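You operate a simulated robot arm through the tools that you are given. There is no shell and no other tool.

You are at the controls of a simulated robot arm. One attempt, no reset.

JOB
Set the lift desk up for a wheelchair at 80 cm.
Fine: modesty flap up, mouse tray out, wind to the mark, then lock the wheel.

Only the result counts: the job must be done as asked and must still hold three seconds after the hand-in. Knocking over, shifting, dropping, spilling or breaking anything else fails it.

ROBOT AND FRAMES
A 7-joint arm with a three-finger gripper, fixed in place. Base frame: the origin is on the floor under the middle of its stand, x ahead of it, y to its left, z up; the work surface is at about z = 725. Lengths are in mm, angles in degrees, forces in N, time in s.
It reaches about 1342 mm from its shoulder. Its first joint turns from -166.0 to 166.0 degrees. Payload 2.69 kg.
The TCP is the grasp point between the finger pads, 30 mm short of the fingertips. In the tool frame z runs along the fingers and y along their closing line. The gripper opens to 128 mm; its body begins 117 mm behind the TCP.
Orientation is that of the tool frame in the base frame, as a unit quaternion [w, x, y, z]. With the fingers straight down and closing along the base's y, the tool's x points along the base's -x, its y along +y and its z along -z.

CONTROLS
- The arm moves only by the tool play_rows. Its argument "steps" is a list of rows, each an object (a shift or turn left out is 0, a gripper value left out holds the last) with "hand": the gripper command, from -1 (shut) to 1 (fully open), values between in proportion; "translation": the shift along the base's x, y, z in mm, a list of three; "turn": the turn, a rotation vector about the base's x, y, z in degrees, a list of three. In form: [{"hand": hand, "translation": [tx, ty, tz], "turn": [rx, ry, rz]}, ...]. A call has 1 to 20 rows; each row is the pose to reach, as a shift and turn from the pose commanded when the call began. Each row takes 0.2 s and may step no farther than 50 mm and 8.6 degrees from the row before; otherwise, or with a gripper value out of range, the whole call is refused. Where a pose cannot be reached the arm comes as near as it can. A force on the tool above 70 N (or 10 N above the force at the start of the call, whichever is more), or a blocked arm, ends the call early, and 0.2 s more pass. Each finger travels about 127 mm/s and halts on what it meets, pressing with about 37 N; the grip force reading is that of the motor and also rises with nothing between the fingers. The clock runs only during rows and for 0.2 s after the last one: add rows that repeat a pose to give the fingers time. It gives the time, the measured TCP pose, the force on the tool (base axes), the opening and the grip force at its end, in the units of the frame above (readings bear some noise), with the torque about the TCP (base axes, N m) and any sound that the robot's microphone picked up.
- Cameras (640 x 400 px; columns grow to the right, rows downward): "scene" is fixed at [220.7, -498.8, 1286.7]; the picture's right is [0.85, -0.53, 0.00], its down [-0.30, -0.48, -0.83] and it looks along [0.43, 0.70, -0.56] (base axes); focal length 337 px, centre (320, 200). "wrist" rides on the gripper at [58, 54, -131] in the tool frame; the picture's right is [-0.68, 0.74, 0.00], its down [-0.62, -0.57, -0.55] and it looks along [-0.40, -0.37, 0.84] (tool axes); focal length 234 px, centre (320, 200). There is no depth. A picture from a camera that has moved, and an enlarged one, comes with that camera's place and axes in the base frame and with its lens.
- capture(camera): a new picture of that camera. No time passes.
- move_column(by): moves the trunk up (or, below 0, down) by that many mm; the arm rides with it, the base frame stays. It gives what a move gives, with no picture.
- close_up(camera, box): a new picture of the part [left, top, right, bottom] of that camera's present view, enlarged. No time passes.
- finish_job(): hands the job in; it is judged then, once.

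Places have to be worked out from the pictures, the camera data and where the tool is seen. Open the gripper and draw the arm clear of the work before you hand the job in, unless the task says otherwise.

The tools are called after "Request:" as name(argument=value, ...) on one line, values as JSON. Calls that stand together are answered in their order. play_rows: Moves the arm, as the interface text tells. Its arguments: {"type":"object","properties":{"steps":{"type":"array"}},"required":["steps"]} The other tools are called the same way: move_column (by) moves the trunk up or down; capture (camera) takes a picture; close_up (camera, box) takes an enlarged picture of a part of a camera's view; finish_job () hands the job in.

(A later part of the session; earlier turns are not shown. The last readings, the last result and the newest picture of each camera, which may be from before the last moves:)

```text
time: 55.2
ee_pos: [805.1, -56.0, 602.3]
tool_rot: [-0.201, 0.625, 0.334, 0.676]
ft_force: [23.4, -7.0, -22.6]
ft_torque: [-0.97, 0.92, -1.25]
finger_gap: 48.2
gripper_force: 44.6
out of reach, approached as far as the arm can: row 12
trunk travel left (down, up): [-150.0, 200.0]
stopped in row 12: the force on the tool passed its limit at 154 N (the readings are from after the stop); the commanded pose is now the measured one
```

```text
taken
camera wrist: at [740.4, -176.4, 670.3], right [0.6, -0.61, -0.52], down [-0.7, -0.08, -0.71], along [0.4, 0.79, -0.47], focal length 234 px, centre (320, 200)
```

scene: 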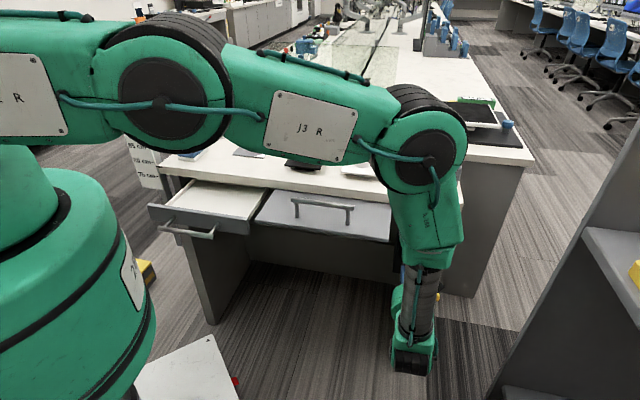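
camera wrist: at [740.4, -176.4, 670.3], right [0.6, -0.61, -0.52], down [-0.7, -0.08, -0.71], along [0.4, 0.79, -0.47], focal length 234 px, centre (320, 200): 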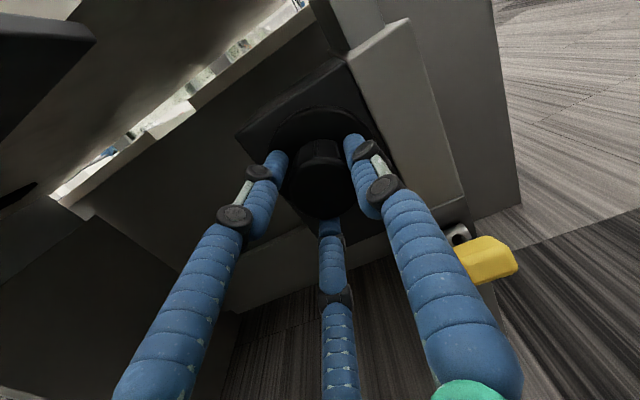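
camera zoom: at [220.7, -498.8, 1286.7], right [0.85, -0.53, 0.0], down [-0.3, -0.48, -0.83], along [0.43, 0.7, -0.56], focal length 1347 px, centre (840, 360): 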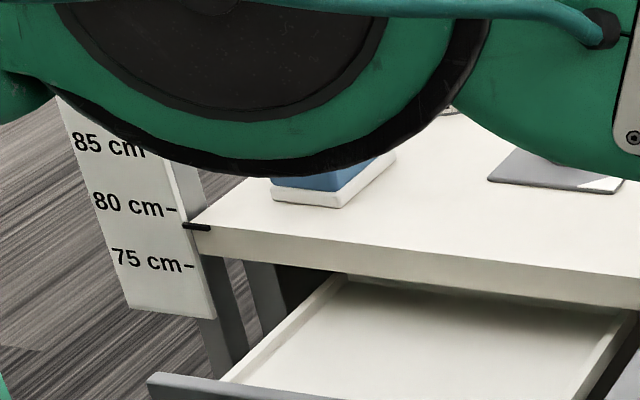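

The arm reached a joint limit after about 58°, and the pointer is at roughly 78.7 cm. I open the fingers, check that the desk holds, then turn the hand back 60° for a second grip.

Request:
play_rows(steps=[{"hand": 0.3}, {"hand": 0.3}, {"hand": 0.3}])

Request:
close_up(camera="scene", box=[120, 135, 220, 200])

Request:
capture(camera="wrist")

```text
time: 56.0
ee_pos: [804.2, -53.0, 604.2]
tool_rot: [-0.203, 0.624, 0.334, 0.677]
ft_force: [0.6, 0.8, 0.0]
ft_torque: [0.01, -0.01, -0.01]
finger_gap: 83.0
gripper_force: 0.0
trunk travel left (down, up): [-150.0, 200.0]
```

```text
6.15 times, centred on (170, 168) of scene
camera zoom: at [220.7, -498.8, 1286.7], right [0.85, -0.53, 0.0], down [-0.3, -0.48, -0.83], along [0.43, 0.7, -0.56], focal length 2073 px, centre (1243, 400)
```

zoom: 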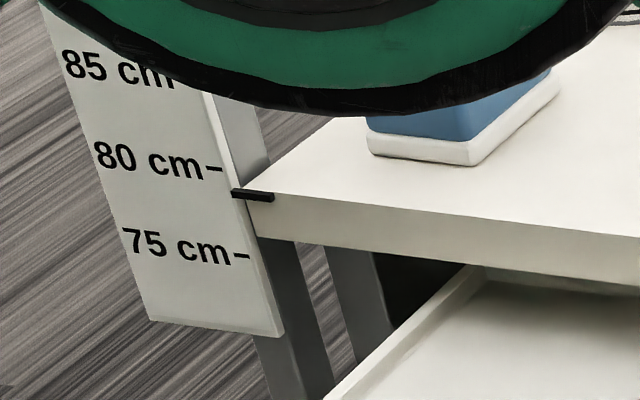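

```text
taken
camera wrist: at [738.7, -175.0, 672.1], right [0.6, -0.61, -0.52], down [-0.69, -0.08, -0.72], along [0.39, 0.79, -0.47], focal length 234 px, centre (320, 200)
```

wrist: 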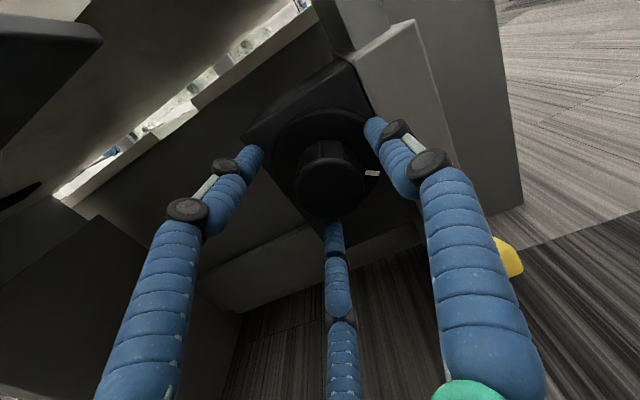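

The desk holds at about 78.6 cm, so roughly 14 mm remain, or about 45° of wheel. I rotate the open hand back 60° and re-centre on the knob.

Request:
play_rows(steps=[{"hand": 0.3, "translation": [2, 0, -1], "turn": [-5.2, -5.4, 0]}, {"translation": [4, -0.5, -2], "turn": [-10.5, -10.8, 0]}, {"translation": [5.9, -1, -2.7], "turn": [-15.7, -16.1, 0]}, {"translation": [5.9, -1, -2.7], "turn": [-20.9, -21.5, 0]}, {"translation": [5.9, -1, -2.7], "turn": [-26.1, -26.9, 0]}, {"translation": [5.9, -1, -2.7], "turn": [-31.4, -32.3, 0]}, {"translation": [5.9, -1, -2.7], "turn": [-36.6, -37.6, 0]}, {"translation": [5.9, -1, -2.7], "turn": [-41.8, -43.0, 0]}, {"translation": [5.9, -1, -2.7], "turn": [-41.8, -43.0, 0]}])

Request:
capture(camera="wrist")

Request:
close_up(camera="scene", box=[120, 135, 220, 200])

```text
time: 58.0
ee_pos: [809.1, -54.0, 601.1]
tool_rot: [0.162, 0.368, 0.598, 0.693]
ft_force: [-0.3, -0.6, 0.3]
ft_torque: [-0.01, -0.04, 0.02]
finger_gap: 83.1
gripper_force: 0.1
trunk travel left (down, up): [-150.0, 200.0]
```

```text
taken
camera wrist: at [688.4, -121.1, 668.7], right [0.62, -0.62, 0.48], down [-0.09, -0.67, -0.74], along [0.78, 0.41, -0.47], focal length 234 px, centre (320, 200)
```

wrist: 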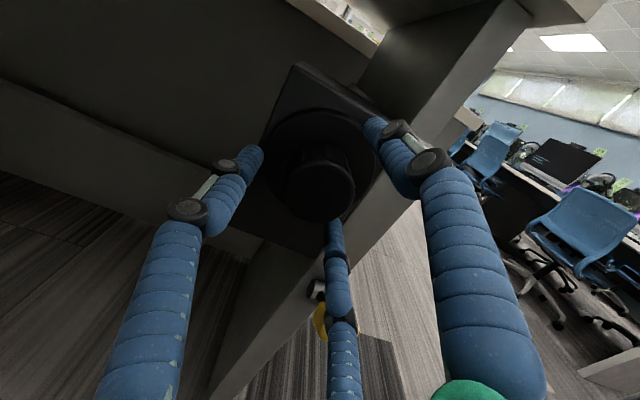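

```text
6.15 times, centred on (170, 168) of scene
camera zoom: at [220.7, -498.8, 1286.7], right [0.85, -0.53, 0.0], down [-0.3, -0.48, -0.83], along [0.43, 0.7, -0.56], focal length 2073 px, centre (1243, 400)
```

zoom: 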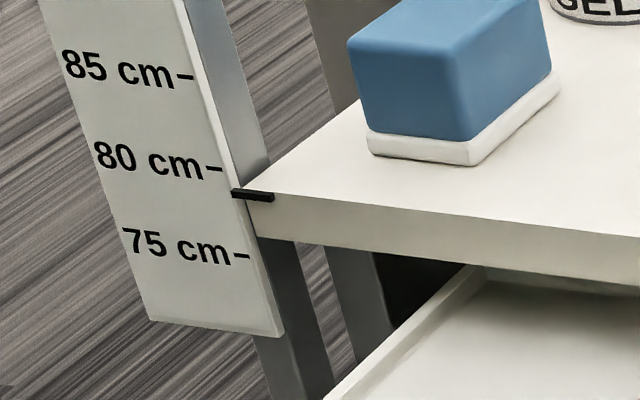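

The pointer is steady at about 78.6 cm and the hand is centred. Closing on the knob again.

Request:
play_rows(steps=[{"hand": -1}, {"hand": -1}, {"hand": -1}, {"hand": -1}])

Request:
close_up(camera="scene", box=[120, 135, 220, 200])

```text
time: 59.0
ee_pos: [810.2, -53.0, 598.8]
tool_rot: [0.161, 0.37, 0.598, 0.693]
ft_force: [6.7, -4.0, -20.8]
ft_torque: [-0.64, 0.58, -0.33]
finger_gap: 46.3
gripper_force: 45.1
trunk travel left (down, up): [-150.0, 200.0]
```

```text
6.15 times, centred on (170, 168) of scene
camera zoom: at [220.7, -498.8, 1286.7], right [0.85, -0.53, 0.0], down [-0.3, -0.48, -0.83], along [0.43, 0.7, -0.56], focal length 2073 px, centre (1243, 400)
```

zoom: 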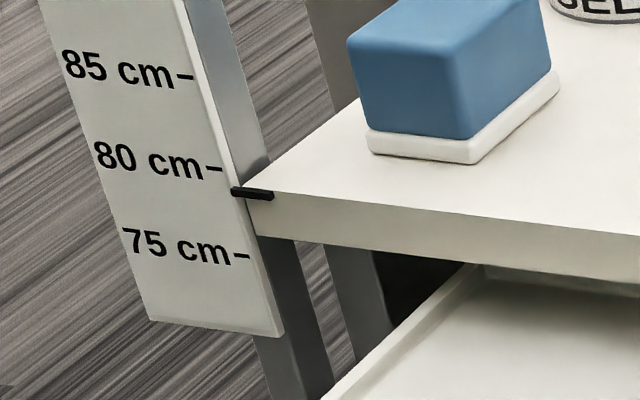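

Good grip; closing nudged the desk up by about 1 mm. I turn clockwise 25° and check the pointer.

Request:
play_rows(steps=[{"hand": -1, "translation": [0.3, -0.3, -1.2], "turn": [3.5, 3.6, 0]}, {"translation": [0.3, -0.3, -1.2], "turn": [7.0, 7.2, 0]}, {"translation": [0.3, -0.3, -1.2], "turn": [10.5, 10.8, 0]}, {"translation": [0.3, -0.3, -1.2], "turn": [13.9, 14.3, 0]}, {"translation": [0.3, -0.3, -1.2], "turn": [17.4, 17.9, 0]}, {"translation": [0.3, -0.3, -1.2], "turn": [17.4, 17.9, 0]}])

Request:
close_up(camera="scene", box=[120, 135, 220, 200])

```text
time: 60.4
ee_pos: [810.1, -52.9, 600.0]
tool_rot: [0.008, 0.492, 0.504, 0.71]
ft_force: [-4.2, 4.2, -12.0]
ft_torque: [-0.26, 0.23, 0.26]
finger_gap: 46.3
gripper_force: 45.1
trunk travel left (down, up): [-150.0, 200.0]
```

```text
6.15 times, centred on (170, 168) of scene
camera zoom: at [220.7, -498.8, 1286.7], right [0.85, -0.53, 0.0], down [-0.3, -0.48, -0.83], along [0.43, 0.7, -0.56], focal length 2073 px, centre (1243, 400)
```

zoom: 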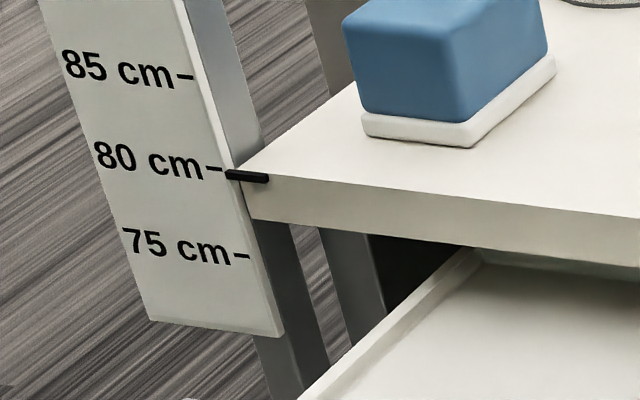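

Now very near 80, about 2 mm below. A tighter view for the precise offset.

Request:
close_up(camera="scene", box=[144, 152, 176, 172])

Request:
close_up(camera="scene", box=[130, 140, 178, 182])

```text
16.00 times, centred on (160, 162) of scene
camera zoom: at [220.7, -498.8, 1286.7], right [0.85, -0.53, 0.0], down [-0.3, -0.48, -0.83], along [0.43, 0.7, -0.56], focal length 5390 px, centre (2880, 808)
```

zoom: 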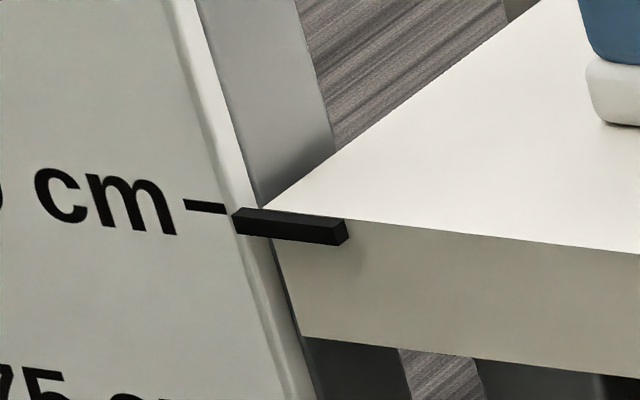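

```text
9.52 times, centred on (154, 161) of scene
camera zoom: at [220.7, -498.8, 1286.7], right [0.85, -0.53, 0.0], down [-0.3, -0.48, -0.83], along [0.43, 0.7, -0.56], focal length 3208 px, centre (1901, 571)
```

zoom: 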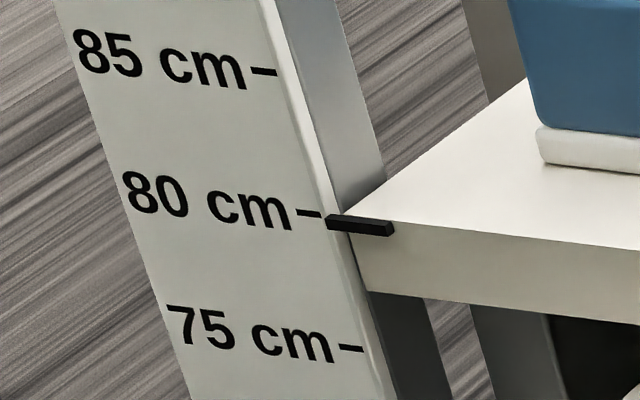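

At 16× the pointer looks about 3 mm low, but the camera looks down on it and the pointer sits slightly in front of the scale face, so parallax may hide part of that. I turn about 4° more (about 1.4 mm), let go, and then check from a level viewpoint with the wrist camera.

Request:
play_rows(steps=[{"hand": -1, "translation": [0, 0, 0], "turn": [1.4, 1.43, 0]}, {"translation": [0, 0, 0], "turn": [2.8, 2.87, 0]}, {"translation": [0, 0, 0], "turn": [2.8, 2.87, 0]}])

Request:
close_up(camera="scene", box=[144, 152, 176, 172])

```text
time: 61.2
ee_pos: [809.6, -53.1, 599.3]
tool_rot: [-0.015, 0.51, 0.486, 0.71]
ft_force: [-4.5, 1.3, -15.3]
ft_torque: [-0.36, 0.27, 0.04]
finger_gap: 46.4
gripper_force: 44.9
trunk travel left (down, up): [-150.0, 200.0]
```

```text
16.00 times, centred on (160, 162) of scene
camera zoom: at [220.7, -498.8, 1286.7], right [0.85, -0.53, 0.0], down [-0.3, -0.48, -0.83], along [0.43, 0.7, -0.56], focal length 5390 px, centre (2880, 808)
```

zoom: 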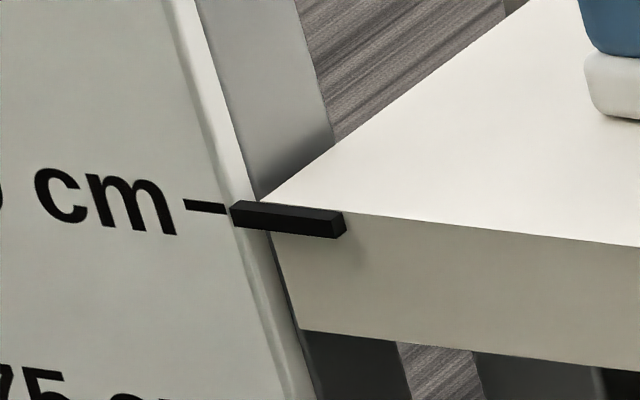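

Apparent offset is now only about 1.4 mm low, with parallax acting in the upward direction. I release the knob, confirm it holds, and back off along -n.

Request:
play_rows(steps=[{"hand": 0.3}, {"hand": 0.3}, {"hand": 0.3}, {"hand": 0.3, "translation": [-25, -26, 0]}, {"translation": [-58, -60, 0]}, {"translation": [-92, -94, 0]}, {"translation": [-125, -128, 0]}, {"translation": [-130, -133, 0]}, {"translation": [-130, -133, 0]}])

Request:
close_up(camera="scene", box=[144, 152, 176, 172])

Request:
capture(camera="wrist")

Request:
capture(camera="scene")

```text
time: 63.2
ee_pos: [678.0, -187.5, 600.2]
tool_rot: [-0.015, 0.509, 0.487, 0.71]
ft_force: [0.2, 0.1, -0.6]
ft_torque: [0.0, 0.02, 0.0]
finger_gap: 83.2
gripper_force: 0.1
trunk travel left (down, up): [-150.0, 200.0]
```

```text
16.00 times, centred on (160, 162) of scene
camera zoom: at [220.7, -498.8, 1286.7], right [0.85, -0.53, 0.0], down [-0.3, -0.48, -0.83], along [0.43, 0.7, -0.56], focal length 5390 px, centre (2880, 808)
```

zoom: 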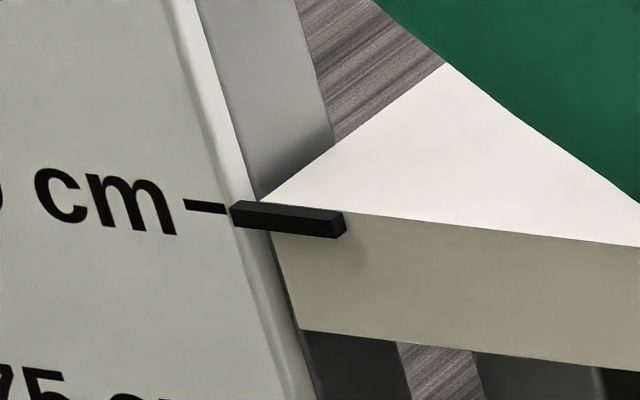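

```text
taken
camera wrist: at [584.9, -281.5, 678.6], right [0.71, -0.71, 0.0], down [-0.38, -0.38, -0.84], along [0.59, 0.59, -0.54], focal length 234 px, centre (320, 200)
```

wrist: 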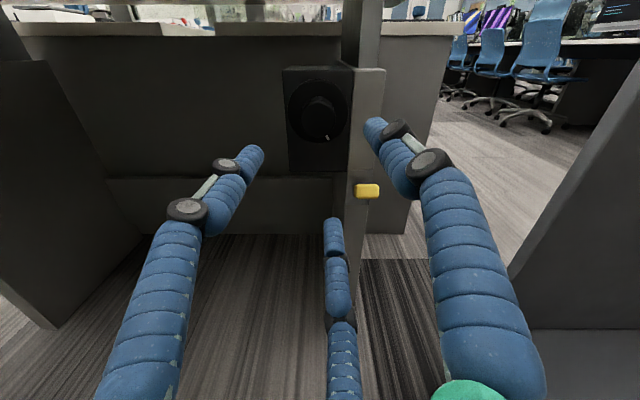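

```text
taken
```

scene: 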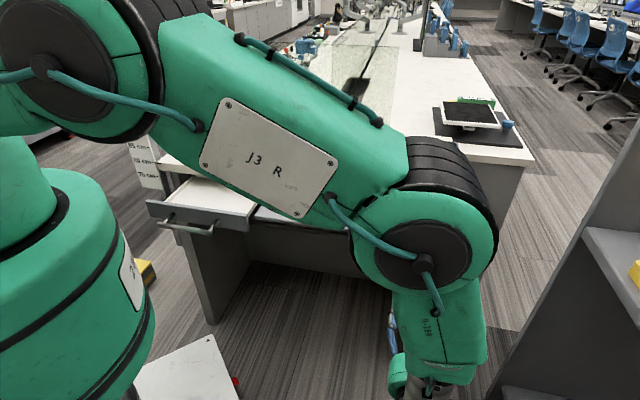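

The desk holds with the wheel released, and the wrist view is upright here. I'll study the lock lever in this view before going to check the scale.

Request:
close_up(camera="wrist", box=[330, 150, 400, 230])

Request:
close_up(camera="wrist", box=[260, 40, 420, 240])

```text
5.00 times, centred on (365, 190) of wrist
camera zoom: at [584.9, -281.5, 678.6], right [0.71, -0.71, 0.0], down [-0.38, -0.38, -0.84], along [0.59, 0.59, -0.54], focal length 1171 px, centre (95, 250)
```

zoom: 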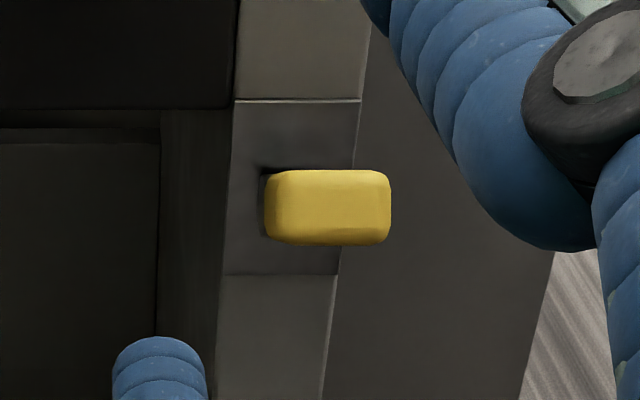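

```text
2.00 times, centred on (340, 140) of wrist
camera zoom: at [584.9, -281.5, 678.6], right [0.71, -0.71, 0.0], down [-0.38, -0.38, -0.84], along [0.59, 0.59, -0.54], focal length 468 px, centre (280, 320)
```

zoom: 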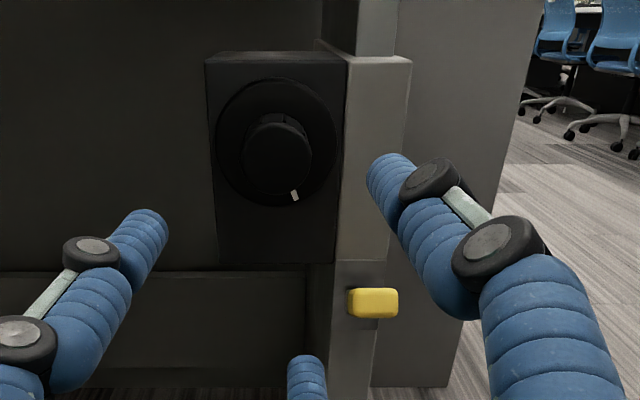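

The lock lever is a yellow grip (37 mm wide) on a short shaft hinged on a crosswise pivot near (c 563, z 474), now pointing out and about 26° up. Before locking, I move the wrist camera to the 80-mark's level to read the scale without parallax.

Request:
play_rows(steps=[{"hand": 0.3, "translation": [-5, 0, 40]}, {"translation": [-15, 5, 80]}, {"translation": [-40, 25, 110], "turn": [0, 0, 5]}, {"translation": [-70, 52, 121], "turn": [0, 0, 10]}, {"translation": [-103, 82, 121], "turn": [0, 0, 15]}, {"translation": [-136, 112, 121], "turn": [0, 0, 20]}, {"translation": [-136, 112, 121], "turn": [0, 0, 20]}])

Request:
capture(camera="scene")

Request:
capture(camera="wrist")

```text
time: 64.8
ee_pos: [543.8, -75.6, 720.5]
tool_rot: [-0.138, 0.417, 0.568, 0.696]
ft_force: [-0.6, 0.1, 0.2]
ft_torque: [-0.04, 0.03, 0.03]
finger_gap: 83.5
gripper_force: 0.0
trunk travel left (down, up): [-150.0, 200.0]
```

```text
taken
```

scene: 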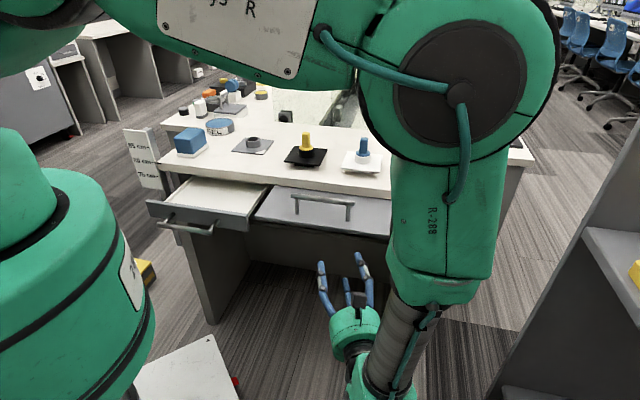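

```text
taken
camera wrist: at [487.6, -195.3, 798.9], right [0.91, -0.42, 0.0], down [-0.23, -0.49, -0.84], along [0.36, 0.76, -0.54], focal length 234 px, centre (320, 200)
```

wrist: 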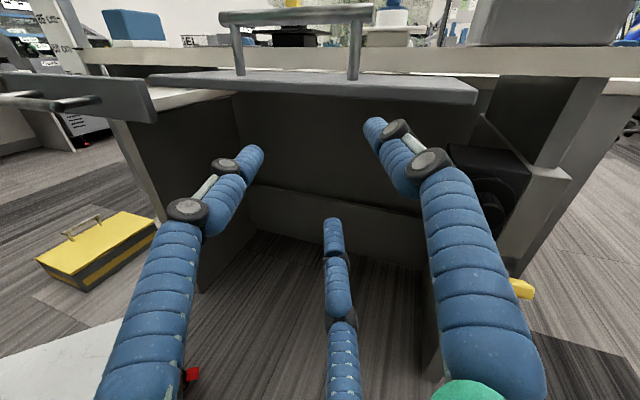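

The camera is at z≈799, exactly level with the mark, and the scale is in view at the upper left. Enlarging it.

Request:
close_up(camera="wrist", box=[20, 0, 120, 90])

Request:
close_up(camera="wrist", box=[60, 30, 100, 62])

Request:
close_up(camera="wrist", box=[140, 0, 480, 110])

```text
4.44 times, centred on (70, 45) of wrist
camera zoom: at [487.6, -195.3, 798.9], right [0.91, -0.42, 0.0], down [-0.23, -0.49, -0.84], along [0.36, 0.76, -0.54], focal length 1041 px, centre (1431, 889)
```

zoom: 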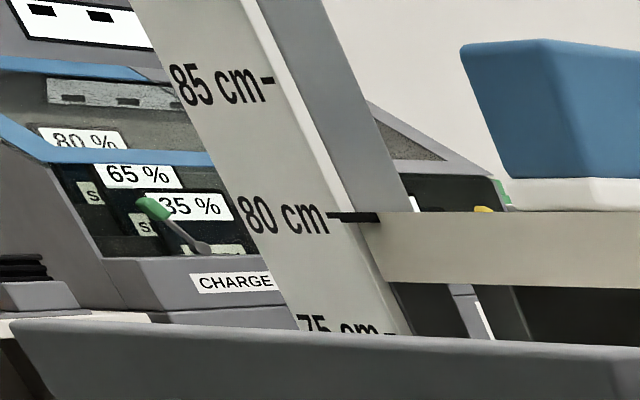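

```text
12.50 times, centred on (80, 46) of wrist
camera zoom: at [487.6, -195.3, 798.9], right [0.91, -0.42, 0.0], down [-0.23, -0.49, -0.84], along [0.36, 0.76, -0.54], focal length 2927 px, centre (3320, 2125)
```

zoom: 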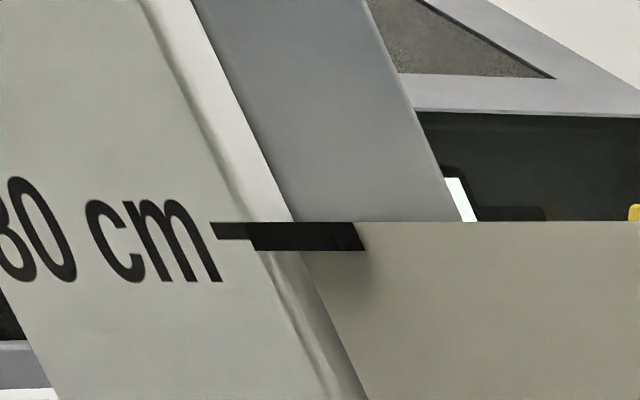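

```text
1.88 times, centred on (310, 55) of wrist
camera zoom: at [487.6, -195.3, 798.9], right [0.91, -0.42, 0.0], down [-0.23, -0.49, -0.84], along [0.36, 0.76, -0.54], focal length 441 px, centre (339, 473)
```

zoom: 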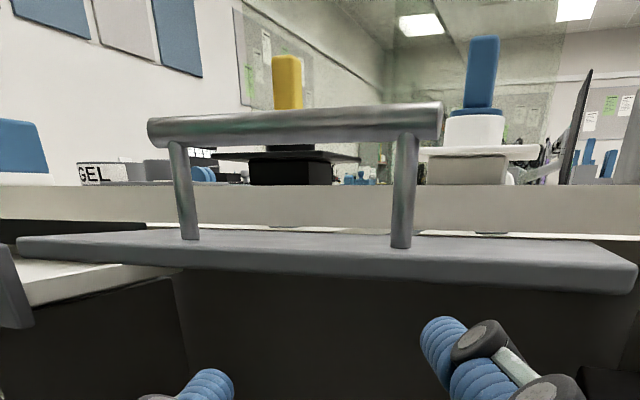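

In the level view, the pointer lies on the 80 cm tick: top edges coincide and centres are within about 0.8 mm. The height is right, so now the lock. I go back in front of the lever with closed fingers, slightly above it.

Request:
play_rows(steps=[{"hand": -1, "translation": [33, -28, 0], "turn": [0, 0, -5]}, {"translation": [67, -56, 0], "turn": [0, 0, -10]}, {"translation": [100, -84, 0], "turn": [0, 0, -15]}, {"translation": [134, -112, 0], "turn": [0, 0, -20]}, {"translation": [160, -119, -30], "turn": [0, 0, -20]}, {"translation": [187, -126, -65], "turn": [0, 0, -20]}, {"translation": [215, -133, -103], "turn": [0, 0, -20]}, {"translation": [215, -133, -145], "turn": [0, 0, -20]}, {"translation": [215, -133, -170], "turn": [0, 0, -20]}, {"translation": [215, -133, -170], "turn": [0, 0, -20]}])

Request:
capture(camera="wrist")

Request:
close_up(camera="scene", box=[380, 200, 500, 360])

```text
time: 67.0
ee_pos: [758.0, -210.0, 551.7]
tool_rot: [-0.016, 0.509, 0.487, 0.709]
ft_force: [-0.5, 1.0, -0.7]
ft_torque: [0.02, -0.01, -0.01]
finger_gap: 2.2
gripper_force: 30.9
trunk travel left (down, up): [-150.0, 200.0]
```

```text
taken
camera wrist: at [664.0, -302.3, 628.7], right [0.71, -0.71, 0.0], down [-0.38, -0.38, -0.84], along [0.59, 0.59, -0.54], focal length 234 px, centre (320, 200)
```

wrist: 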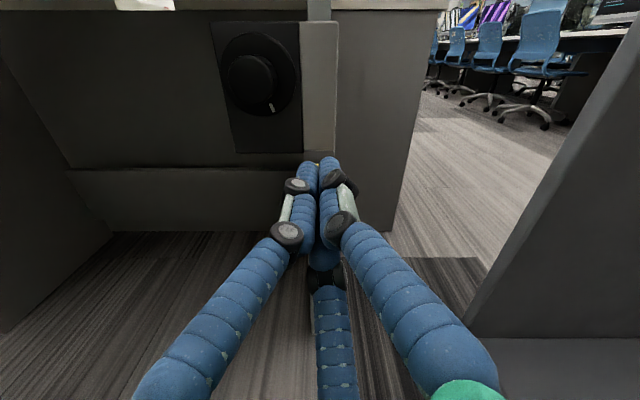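

```text
2.50 times, centred on (440, 280) of scene
camera zoom: at [220.7, -498.8, 1286.7], right [0.85, -0.53, 0.0], down [-0.3, -0.48, -0.83], along [0.43, 0.7, -0.56], focal length 842 px, centre (20, 0)
```

zoom: 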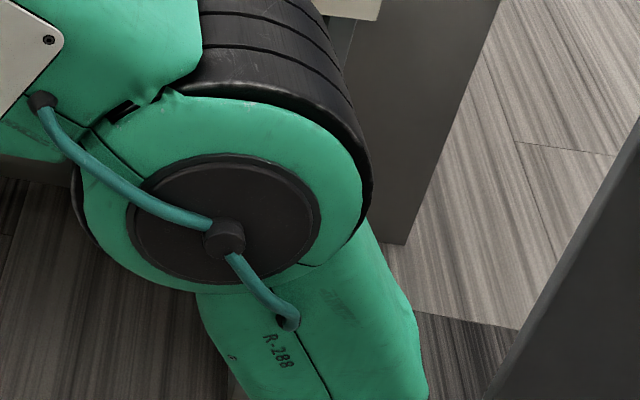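

The closed fingertips are centred on the lever at e≈690 and sit about 40 mm above its grip level. I advance over the yellow grip, watching the force.

Request:
play_rows(steps=[{"hand": -1, "translation": [25, 25.7, 0]}, {"translation": [50, 51.4, 0]}, {"translation": [70, 72, 0]}, {"translation": [76.7, 78.9, 0]}, {"translation": [76.7, 78.9, 0]}])

Request:
capture(camera="wrist")

Request:
capture(camera="scene")

```text
time: 68.2
ee_pos: [834.0, -130.0, 550.7]
tool_rot: [-0.016, 0.509, 0.487, 0.709]
ft_force: [0.3, 1.0, 0.4]
ft_torque: [0.07, 0.0, 0.0]
finger_gap: 1.9
gripper_force: 31.6
trunk travel left (down, up): [-150.0, 200.0]
```

```text
taken
camera wrist: at [740.9, -223.1, 628.8], right [0.71, -0.71, 0.0], down [-0.38, -0.38, -0.84], along [0.59, 0.59, -0.54], focal length 234 px, centre (320, 200)
```

wrist: 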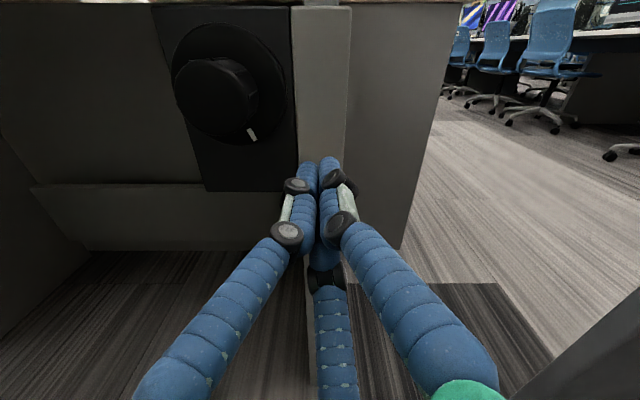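

```text
taken
```

scene: 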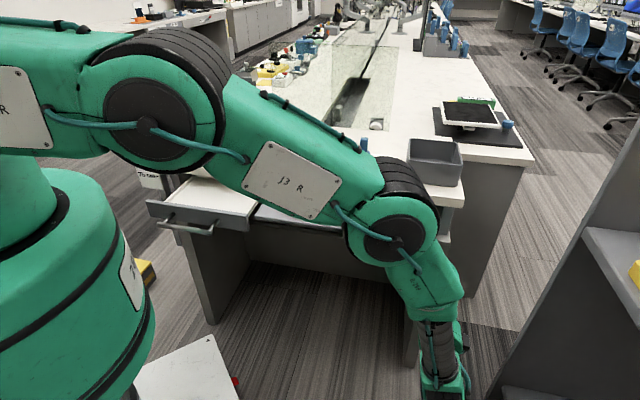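

No contact yet. I now press down slowly onto the grip and read the force.

Request:
play_rows(steps=[{"hand": -1, "translation": [0, 0, -6]}, {"translation": [0, 0, -12]}, {"translation": [0, 0, -18]}, {"translation": [0, 0, -24]}, {"translation": [0, 0, -30]}, {"translation": [0, 0, -30]}])

Request:
capture(camera="wrist")

Request:
close_up(camera="scene", box=[390, 240, 490, 320])

```text
time: 69.6
ee_pos: [835.4, -128.8, 520.9]
tool_rot: [-0.016, 0.509, 0.487, 0.71]
ft_force: [0.7, -0.8, 0.7]
ft_torque: [0.0, -0.05, -0.01]
finger_gap: 2.1
gripper_force: 31.4
trunk travel left (down, up): [-150.0, 200.0]
```

```text
taken
camera wrist: at [741.6, -223.0, 599.0], right [0.71, -0.71, 0.0], down [-0.38, -0.38, -0.84], along [0.59, 0.59, -0.54], focal length 234 px, centre (320, 200)
```

wrist: 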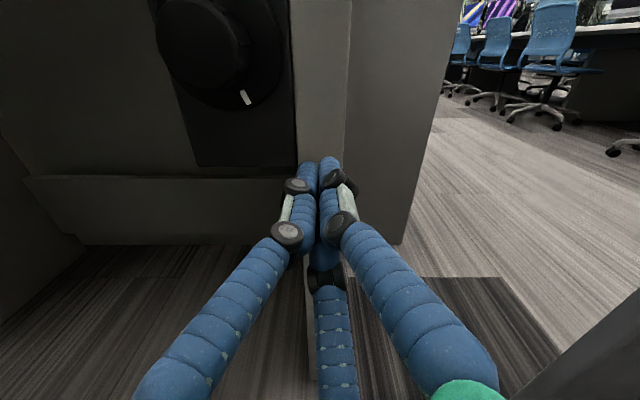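

```text
5.00 times, centred on (440, 280) of scene
camera zoom: at [220.7, -498.8, 1286.7], right [0.85, -0.53, 0.0], down [-0.3, -0.48, -0.83], along [0.43, 0.7, -0.56], focal length 1684 px, centre (-280, -200)
```

zoom: 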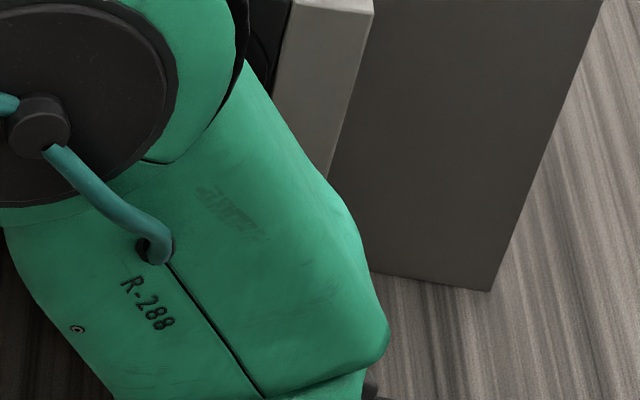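

No force yet at z≈521, but the lever is hidden behind the fingers. I go down another 20 mm in small steps.

Request:
play_rows(steps=[{"hand": -1, "translation": [0, 0, -5]}, {"translation": [0, 0, -10]}, {"translation": [0, 0, -15]}, {"translation": [0, 0, -20]}, {"translation": [0, 0, -20]}])

Request:
close_up(camera="wrist", box=[240, 110, 400, 260])

```text
time: 70.8
ee_pos: [834.7, -129.0, 500.9]
tool_rot: [-0.014, 0.508, 0.488, 0.71]
ft_force: [0.4, 0.2, 0.1]
ft_torque: [-0.02, -0.01, -0.03]
finger_gap: 2.3
gripper_force: 31.2
trunk travel left (down, up): [-150.0, 200.0]
```

```text
2.67 times, centred on (320, 185) of wrist
camera zoom: at [741.7, -222.9, 579.2], right [0.71, -0.71, 0.0], down [-0.38, -0.38, -0.84], along [0.59, 0.59, -0.54], focal length 624 px, centre (320, 240)
```

zoom: 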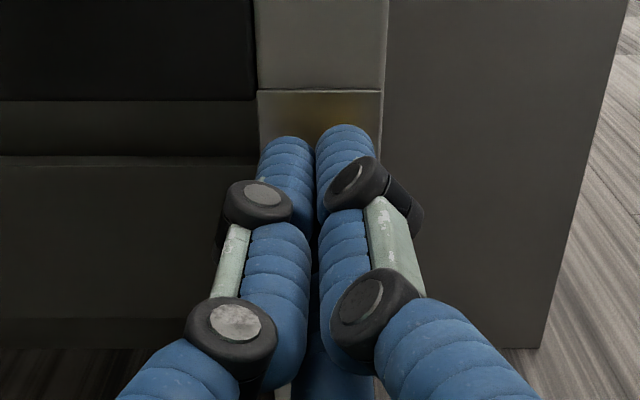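

The lever seems to be moving under the fingers with almost no force, and a yellow glint shows on the plate. I keep pressing down.

Request:
play_rows(steps=[{"hand": -1, "translation": [0, 0, -6]}, {"translation": [0, 0, -12]}, {"translation": [0, 0, -18]}, {"translation": [0, 0, -24]}, {"translation": [0, 0, -24]}])

Request:
close_up(camera="wrist", box=[240, 110, 400, 260])

Request:
close_up(camera="scene", box=[390, 240, 490, 340])

```text
time: 72.0
ee_pos: [834.6, -129.5, 476.7]
tool_rot: [-0.015, 0.509, 0.487, 0.71]
ft_force: [0.6, -0.3, 0.3]
ft_torque: [0.02, 0.0, -0.01]
finger_gap: 2.0
gripper_force: 31.3
trunk travel left (down, up): [-150.0, 200.0]
```

```text
2.67 times, centred on (320, 185) of wrist
camera zoom: at [741.5, -223.1, 555.2], right [0.71, -0.71, 0.0], down [-0.38, -0.38, -0.84], along [0.59, 0.59, -0.54], focal length 624 px, centre (320, 240)
```

zoom: 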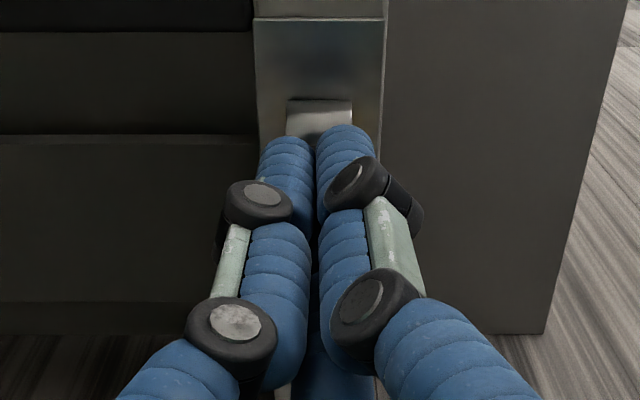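

```text
4.00 times, centred on (440, 290) of scene
camera zoom: at [220.7, -498.8, 1286.7], right [0.85, -0.53, 0.0], down [-0.3, -0.48, -0.83], along [0.43, 0.7, -0.56], focal length 1347 px, centre (-160, -160)
```

zoom: 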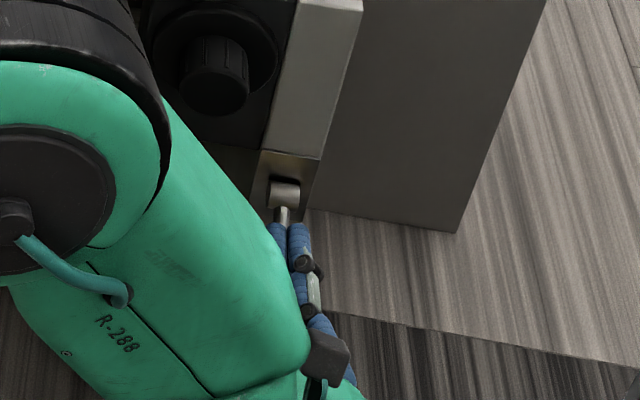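

The hub and shaft are now visible and the lever has swung down under the fingers with no resistance so far. I continue down, moving slightly inward to follow its arc, until it meets a stop.

Request:
play_rows(steps=[{"hand": -1, "translation": [0, 0, -6]}, {"translation": [1, 1, -12]}, {"translation": [2, 2, -18]}, {"translation": [3.5, 3.6, -24]}, {"translation": [5, 5.1, -30]}, {"translation": [5, 5.1, -30]}])

Request:
close_up(camera="wrist", box=[240, 80, 400, 260])

Request:
close_up(camera="scene", box=[390, 240, 490, 340])

```text
time: 72.8
ee_pos: [844.0, -130.8, 473.1]
tool_rot: [-0.01, 0.501, 0.488, 0.715]
ft_force: [6.3, 1.3, 22.0]
ft_torque: [0.35, -0.45, -0.04]
finger_gap: 1.8
gripper_force: 31.6
trunk travel left (down, up): [-150.0, 200.0]
stopped in row 3: the force on the tool passed its limit at 79 N (the readings are from after the stop); the commanded pose is now the measured one
```

```text
2.22 times, centred on (320, 170) of wrist
camera zoom: at [748.8, -225.5, 549.8], right [0.71, -0.71, 0.01], down [-0.37, -0.38, -0.85], along [0.61, 0.59, -0.53], focal length 520 px, centre (320, 267)
```

zoom: 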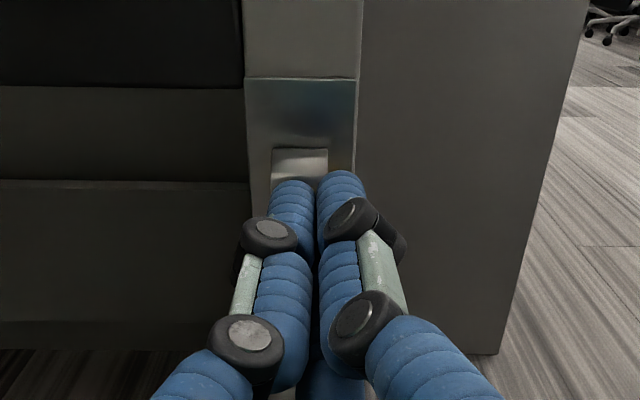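

```text
4.00 times, centred on (440, 290) of scene
camera zoom: at [220.7, -498.8, 1286.7], right [0.85, -0.53, 0.0], down [-0.3, -0.48, -0.83], along [0.43, 0.7, -0.56], focal length 1347 px, centre (-160, -160)
```

zoom: 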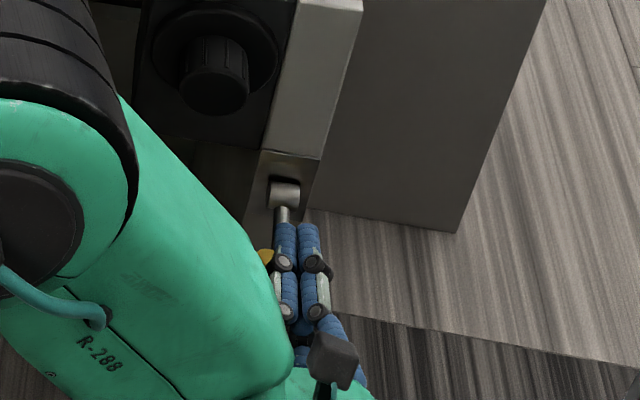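

Firm resistance met at z≈473 (79 N peak) and the fingers slid sideways about 7 mm, so the lever is probably at its lower stop. I lift off, back away, and look at it.

Request:
play_rows(steps=[{"hand": -1, "translation": [0, 0, 10]}, {"translation": [-2, -2, 30]}, {"translation": [-20, -20, 50]}, {"translation": [-50, -51, 60]}, {"translation": [-83, -85, 60]}, {"translation": [-115, -118, 60]}, {"translation": [-115, -118, 60]}])

Request:
capture(camera="wrist")

Request:
close_up(camera="scene", box=[390, 240, 490, 340])

```text
time: 74.4
ee_pos: [727.0, -249.3, 529.3]
tool_rot: [-0.012, 0.504, 0.486, 0.714]
ft_force: [0.3, 0.2, 1.4]
ft_torque: [0.0, -0.01, 0.01]
finger_gap: 2.3
gripper_force: 31.3
trunk travel left (down, up): [-150.0, 200.0]
```

```text
taken
camera wrist: at [631.9, -343.4, 605.7], right [0.71, -0.71, 0.01], down [-0.37, -0.38, -0.85], along [0.6, 0.6, -0.53], focal length 234 px, centre (320, 200)
```

wrist: 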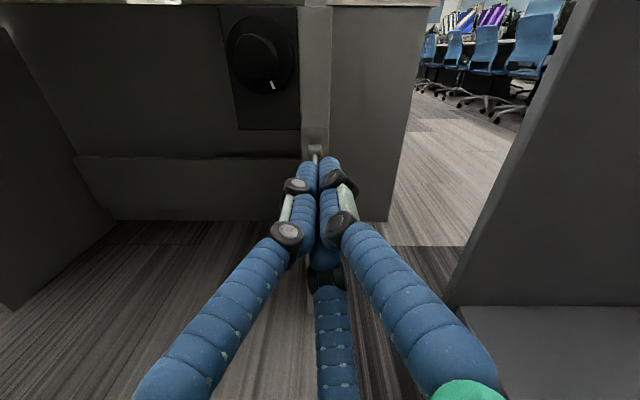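

```text
4.00 times, centred on (440, 290) of scene
camera zoom: at [220.7, -498.8, 1286.7], right [0.85, -0.53, 0.0], down [-0.3, -0.48, -0.83], along [0.43, 0.7, -0.56], focal length 1347 px, centre (-160, -160)
```

zoom: 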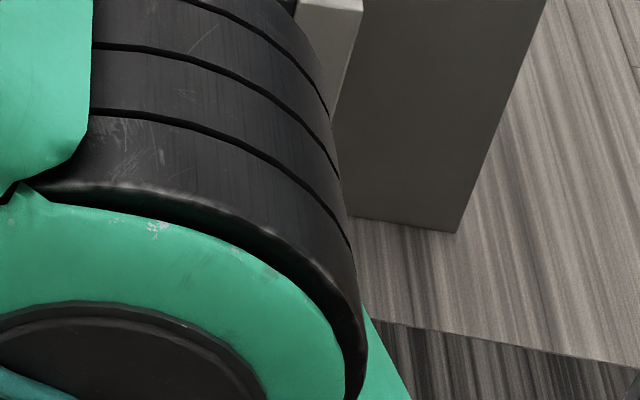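

The fingers hide the lever in this view. I shift left 90 mm to see it.

Request:
play_rows(steps=[{"hand": -1, "translation": [-32, 31, 20]}, {"translation": [-64, 62, 40]}, {"translation": [-64, 62, 40]}])

Request:
capture(camera="wrist")

Request:
close_up(camera="wrist", box=[340, 80, 440, 230])

Request:
capture(camera="scene")

```text
time: 75.2
ee_pos: [663.0, -188.2, 568.5]
tool_rot: [-0.013, 0.504, 0.487, 0.713]
ft_force: [0.3, 0.3, -0.4]
ft_torque: [-0.03, 0.01, -0.02]
finger_gap: 2.4
gripper_force: 31.3
trunk travel left (down, up): [-150.0, 200.0]
```

```text
taken
camera wrist: at [567.9, -281.2, 645.7], right [0.71, -0.71, 0.01], down [-0.37, -0.38, -0.85], along [0.6, 0.59, -0.53], focal length 234 px, centre (320, 200)
```

wrist: 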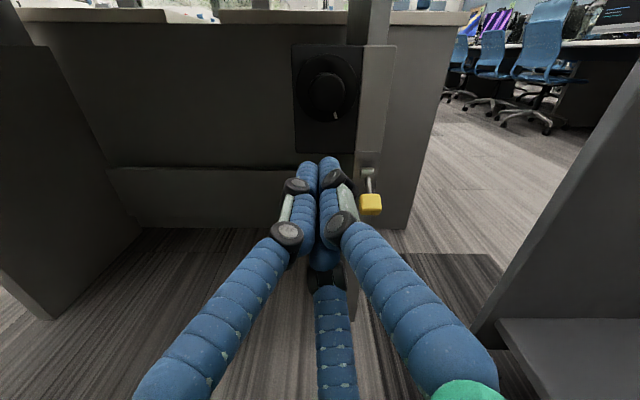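

```text
2.67 times, centred on (390, 155) of wrist
camera zoom: at [567.9, -281.2, 645.7], right [0.71, -0.71, 0.01], down [-0.37, -0.38, -0.85], along [0.6, 0.59, -0.53], focal length 624 px, centre (133, 320)
```

zoom: 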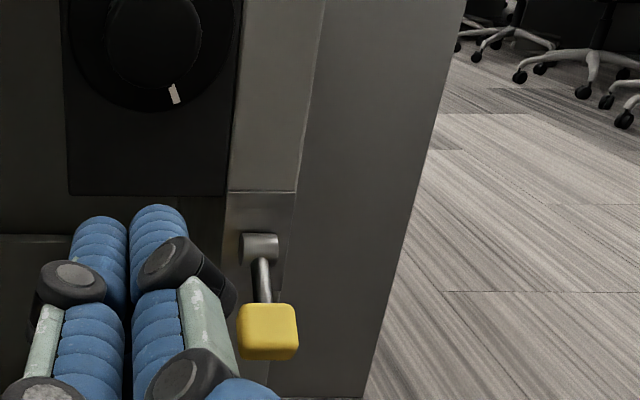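

```text
taken
```

scene: 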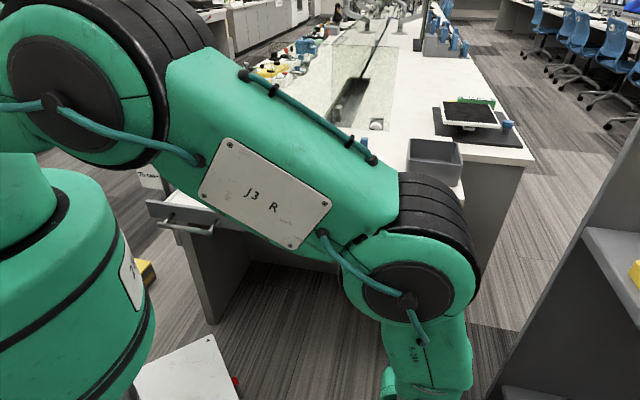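

The lever now points down about 32° (it was about 28° up) and stays there against its lower stop. To verify this is the locked side, I'll grip the wheel and try a very small turn, checking torque and pointer.

Request:
play_rows(steps=[{"hand": 0.3, "translation": [4, -4, 16]}, {"translation": [8.6, -8.4, 32.5]}, {"translation": [38, 22, 32.5]}, {"translation": [67, 52, 32.5]}, {"translation": [96, 82, 32.5]}, {"translation": [123, 109, 32.5]}, {"translation": [140, 127, 32.5]}, {"translation": [146.5, 133.5, 32.5]}, {"translation": [146.5, 133.5, 32.5]}])

Request:
capture(camera="wrist")

Request:
close_up(camera="scene", box=[144, 152, 176, 172])

```text
time: 77.2
ee_pos: [808.7, -53.5, 601.2]
tool_rot: [-0.013, 0.504, 0.488, 0.713]
ft_force: [-0.1, 0.4, 1.1]
ft_torque: [0.0, 0.03, -0.02]
finger_gap: 83.0
gripper_force: 0.0
trunk travel left (down, up): [-150.0, 200.0]
```

```text
taken
camera wrist: at [713.3, -147.5, 677.5], right [0.71, -0.71, 0.01], down [-0.37, -0.38, -0.85], along [0.6, 0.6, -0.53], focal length 234 px, centre (320, 200)
```

wrist: 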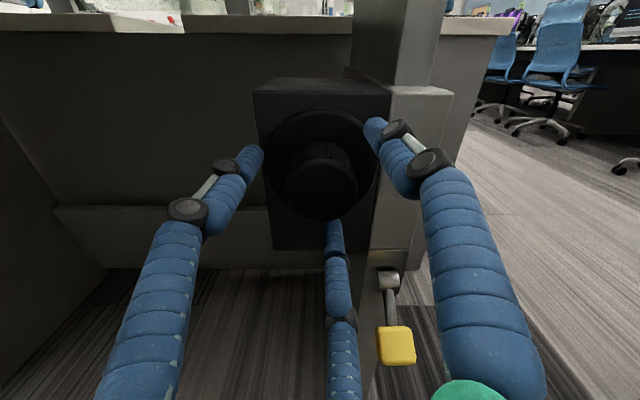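

```text
16.00 times, centred on (160, 162) of scene
camera zoom: at [220.7, -498.8, 1286.7], right [0.85, -0.53, 0.0], down [-0.3, -0.48, -0.83], along [0.43, 0.7, -0.56], focal length 5390 px, centre (2880, 808)
```

zoom: 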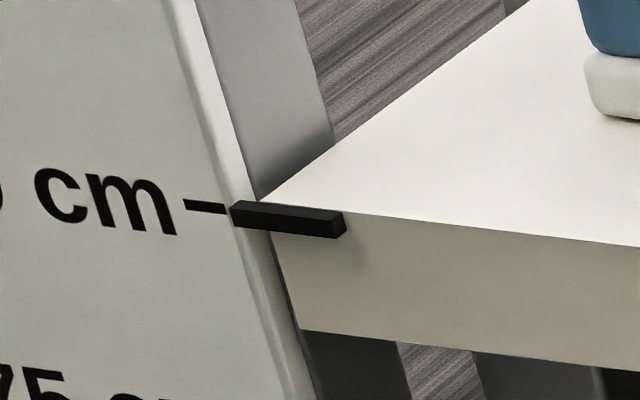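

The pointer is unchanged and the hand is centred on the knob. I grip and look for any pointer movement first.

Request:
play_rows(steps=[{"hand": -1}, {"hand": -1}, {"hand": -1}, {"hand": -1}])

Request:
close_up(camera="scene", box=[144, 152, 176, 172])

```text
time: 78.2
ee_pos: [807.7, -54.4, 598.7]
tool_rot: [-0.012, 0.504, 0.487, 0.713]
ft_force: [12.4, -10.9, -21.9]
ft_torque: [-0.73, 0.67, -0.59]
finger_gap: 46.4
gripper_force: 44.8
trunk travel left (down, up): [-150.0, 200.0]
```

```text
16.00 times, centred on (160, 162) of scene
camera zoom: at [220.7, -498.8, 1286.7], right [0.85, -0.53, 0.0], down [-0.3, -0.48, -0.83], along [0.43, 0.7, -0.56], focal length 5390 px, centre (2880, 808)
```

zoom: 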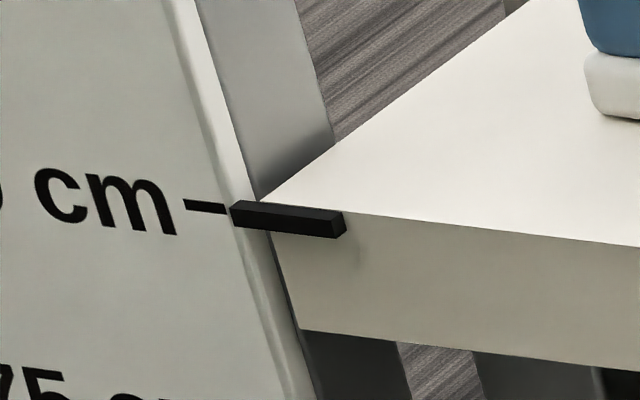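

No movement on gripping. Now a tiny 3° clockwise test turn.

Request:
play_rows(steps=[{"hand": -1, "turn": [1.05, 1.08, 0]}, {"turn": [2.1, 2.15, 0]}, {"turn": [2.1, 2.15, 0]}])

Request:
close_up(camera="scene", box=[144, 152, 176, 172])

```text
time: 79.0
ee_pos: [809.3, -54.8, 599.1]
tool_rot: [-0.031, 0.518, 0.473, 0.712]
ft_force: [6.4, -23.5, -29.1]
ft_torque: [-1.38, 0.04, -0.55]
finger_gap: 46.5
gripper_force: 44.8
trunk travel left (down, up): [-150.0, 200.0]
```

```text
16.00 times, centred on (160, 162) of scene
camera zoom: at [220.7, -498.8, 1286.7], right [0.85, -0.53, 0.0], down [-0.3, -0.48, -0.83], along [0.43, 0.7, -0.56], focal length 5390 px, centre (2880, 808)
```

zoom: 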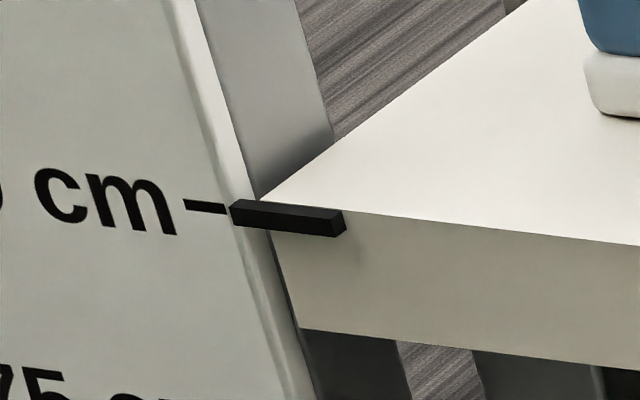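

The turn now meets a resisting torque of about 0.9 N·m, where it was near zero when free, and the pointer barely moved, so the wheel is locked. I turn back the 3°, release and withdraw.

Request:
play_rows(steps=[{"hand": -1, "turn": [-1.05, -1.08, 0]}, {"turn": [-2.1, -2.15, 0]}, {"hand": 0.3, "turn": [-2.1, -2.15, 0]}, {"hand": 0.3, "turn": [-2.1, -2.15, 0]}, {"hand": 0.3, "turn": [-2.1, -2.15, 0]}, {"translation": [-25, -26, 0], "turn": [-2.1, -2.15, 0]}, {"translation": [-58, -60, 0], "turn": [-2.1, -2.15, 0]}, {"translation": [-92, -94, 0], "turn": [-2.1, -2.15, 0]}, {"translation": [-125, -128, 0], "turn": [-2.1, -2.15, 0]}, {"translation": [-140, -144, 0], "turn": [-2.1, -2.15, 0]}, {"translation": [-140, -144, 0], "turn": [-2.1, -2.15, 0]}])

Request:
capture(camera="wrist")

Request:
close_up(camera="scene", box=[144, 152, 176, 172])

```text
time: 81.4
ee_pos: [667.0, -196.9, 601.9]
tool_rot: [-0.013, 0.504, 0.487, 0.713]
ft_force: [-0.5, 0.5, -0.2]
ft_torque: [0.0, -0.02, 0.0]
finger_gap: 83.3
gripper_force: 0.1
trunk travel left (down, up): [-150.0, 200.0]
```

```text
taken
camera wrist: at [573.2, -291.1, 678.5], right [0.71, -0.71, 0.01], down [-0.37, -0.38, -0.85], along [0.6, 0.6, -0.53], focal length 234 px, centre (320, 200)
```

wrist: 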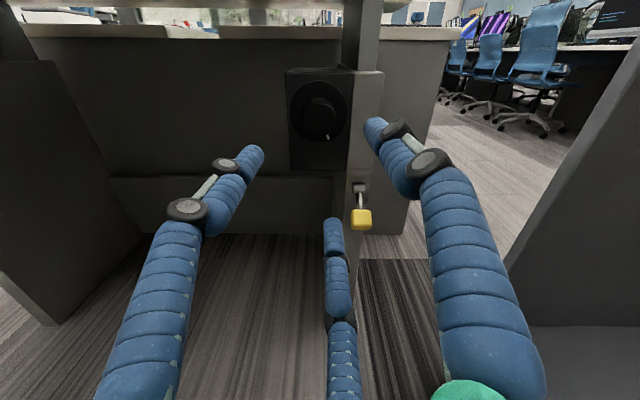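

```text
16.00 times, centred on (160, 162) of scene
camera zoom: at [220.7, -498.8, 1286.7], right [0.85, -0.53, 0.0], down [-0.3, -0.48, -0.83], along [0.43, 0.7, -0.56], focal length 5390 px, centre (2880, 808)
```

zoom: 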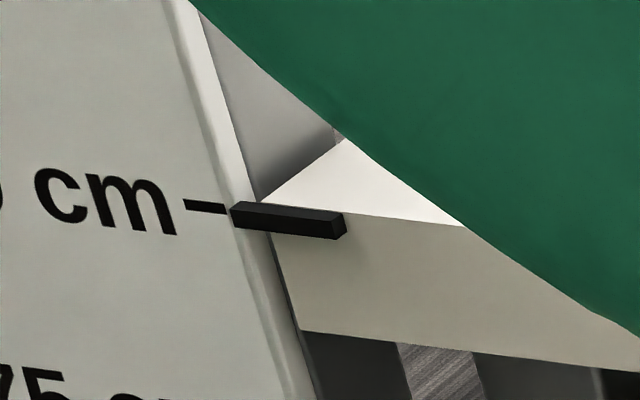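

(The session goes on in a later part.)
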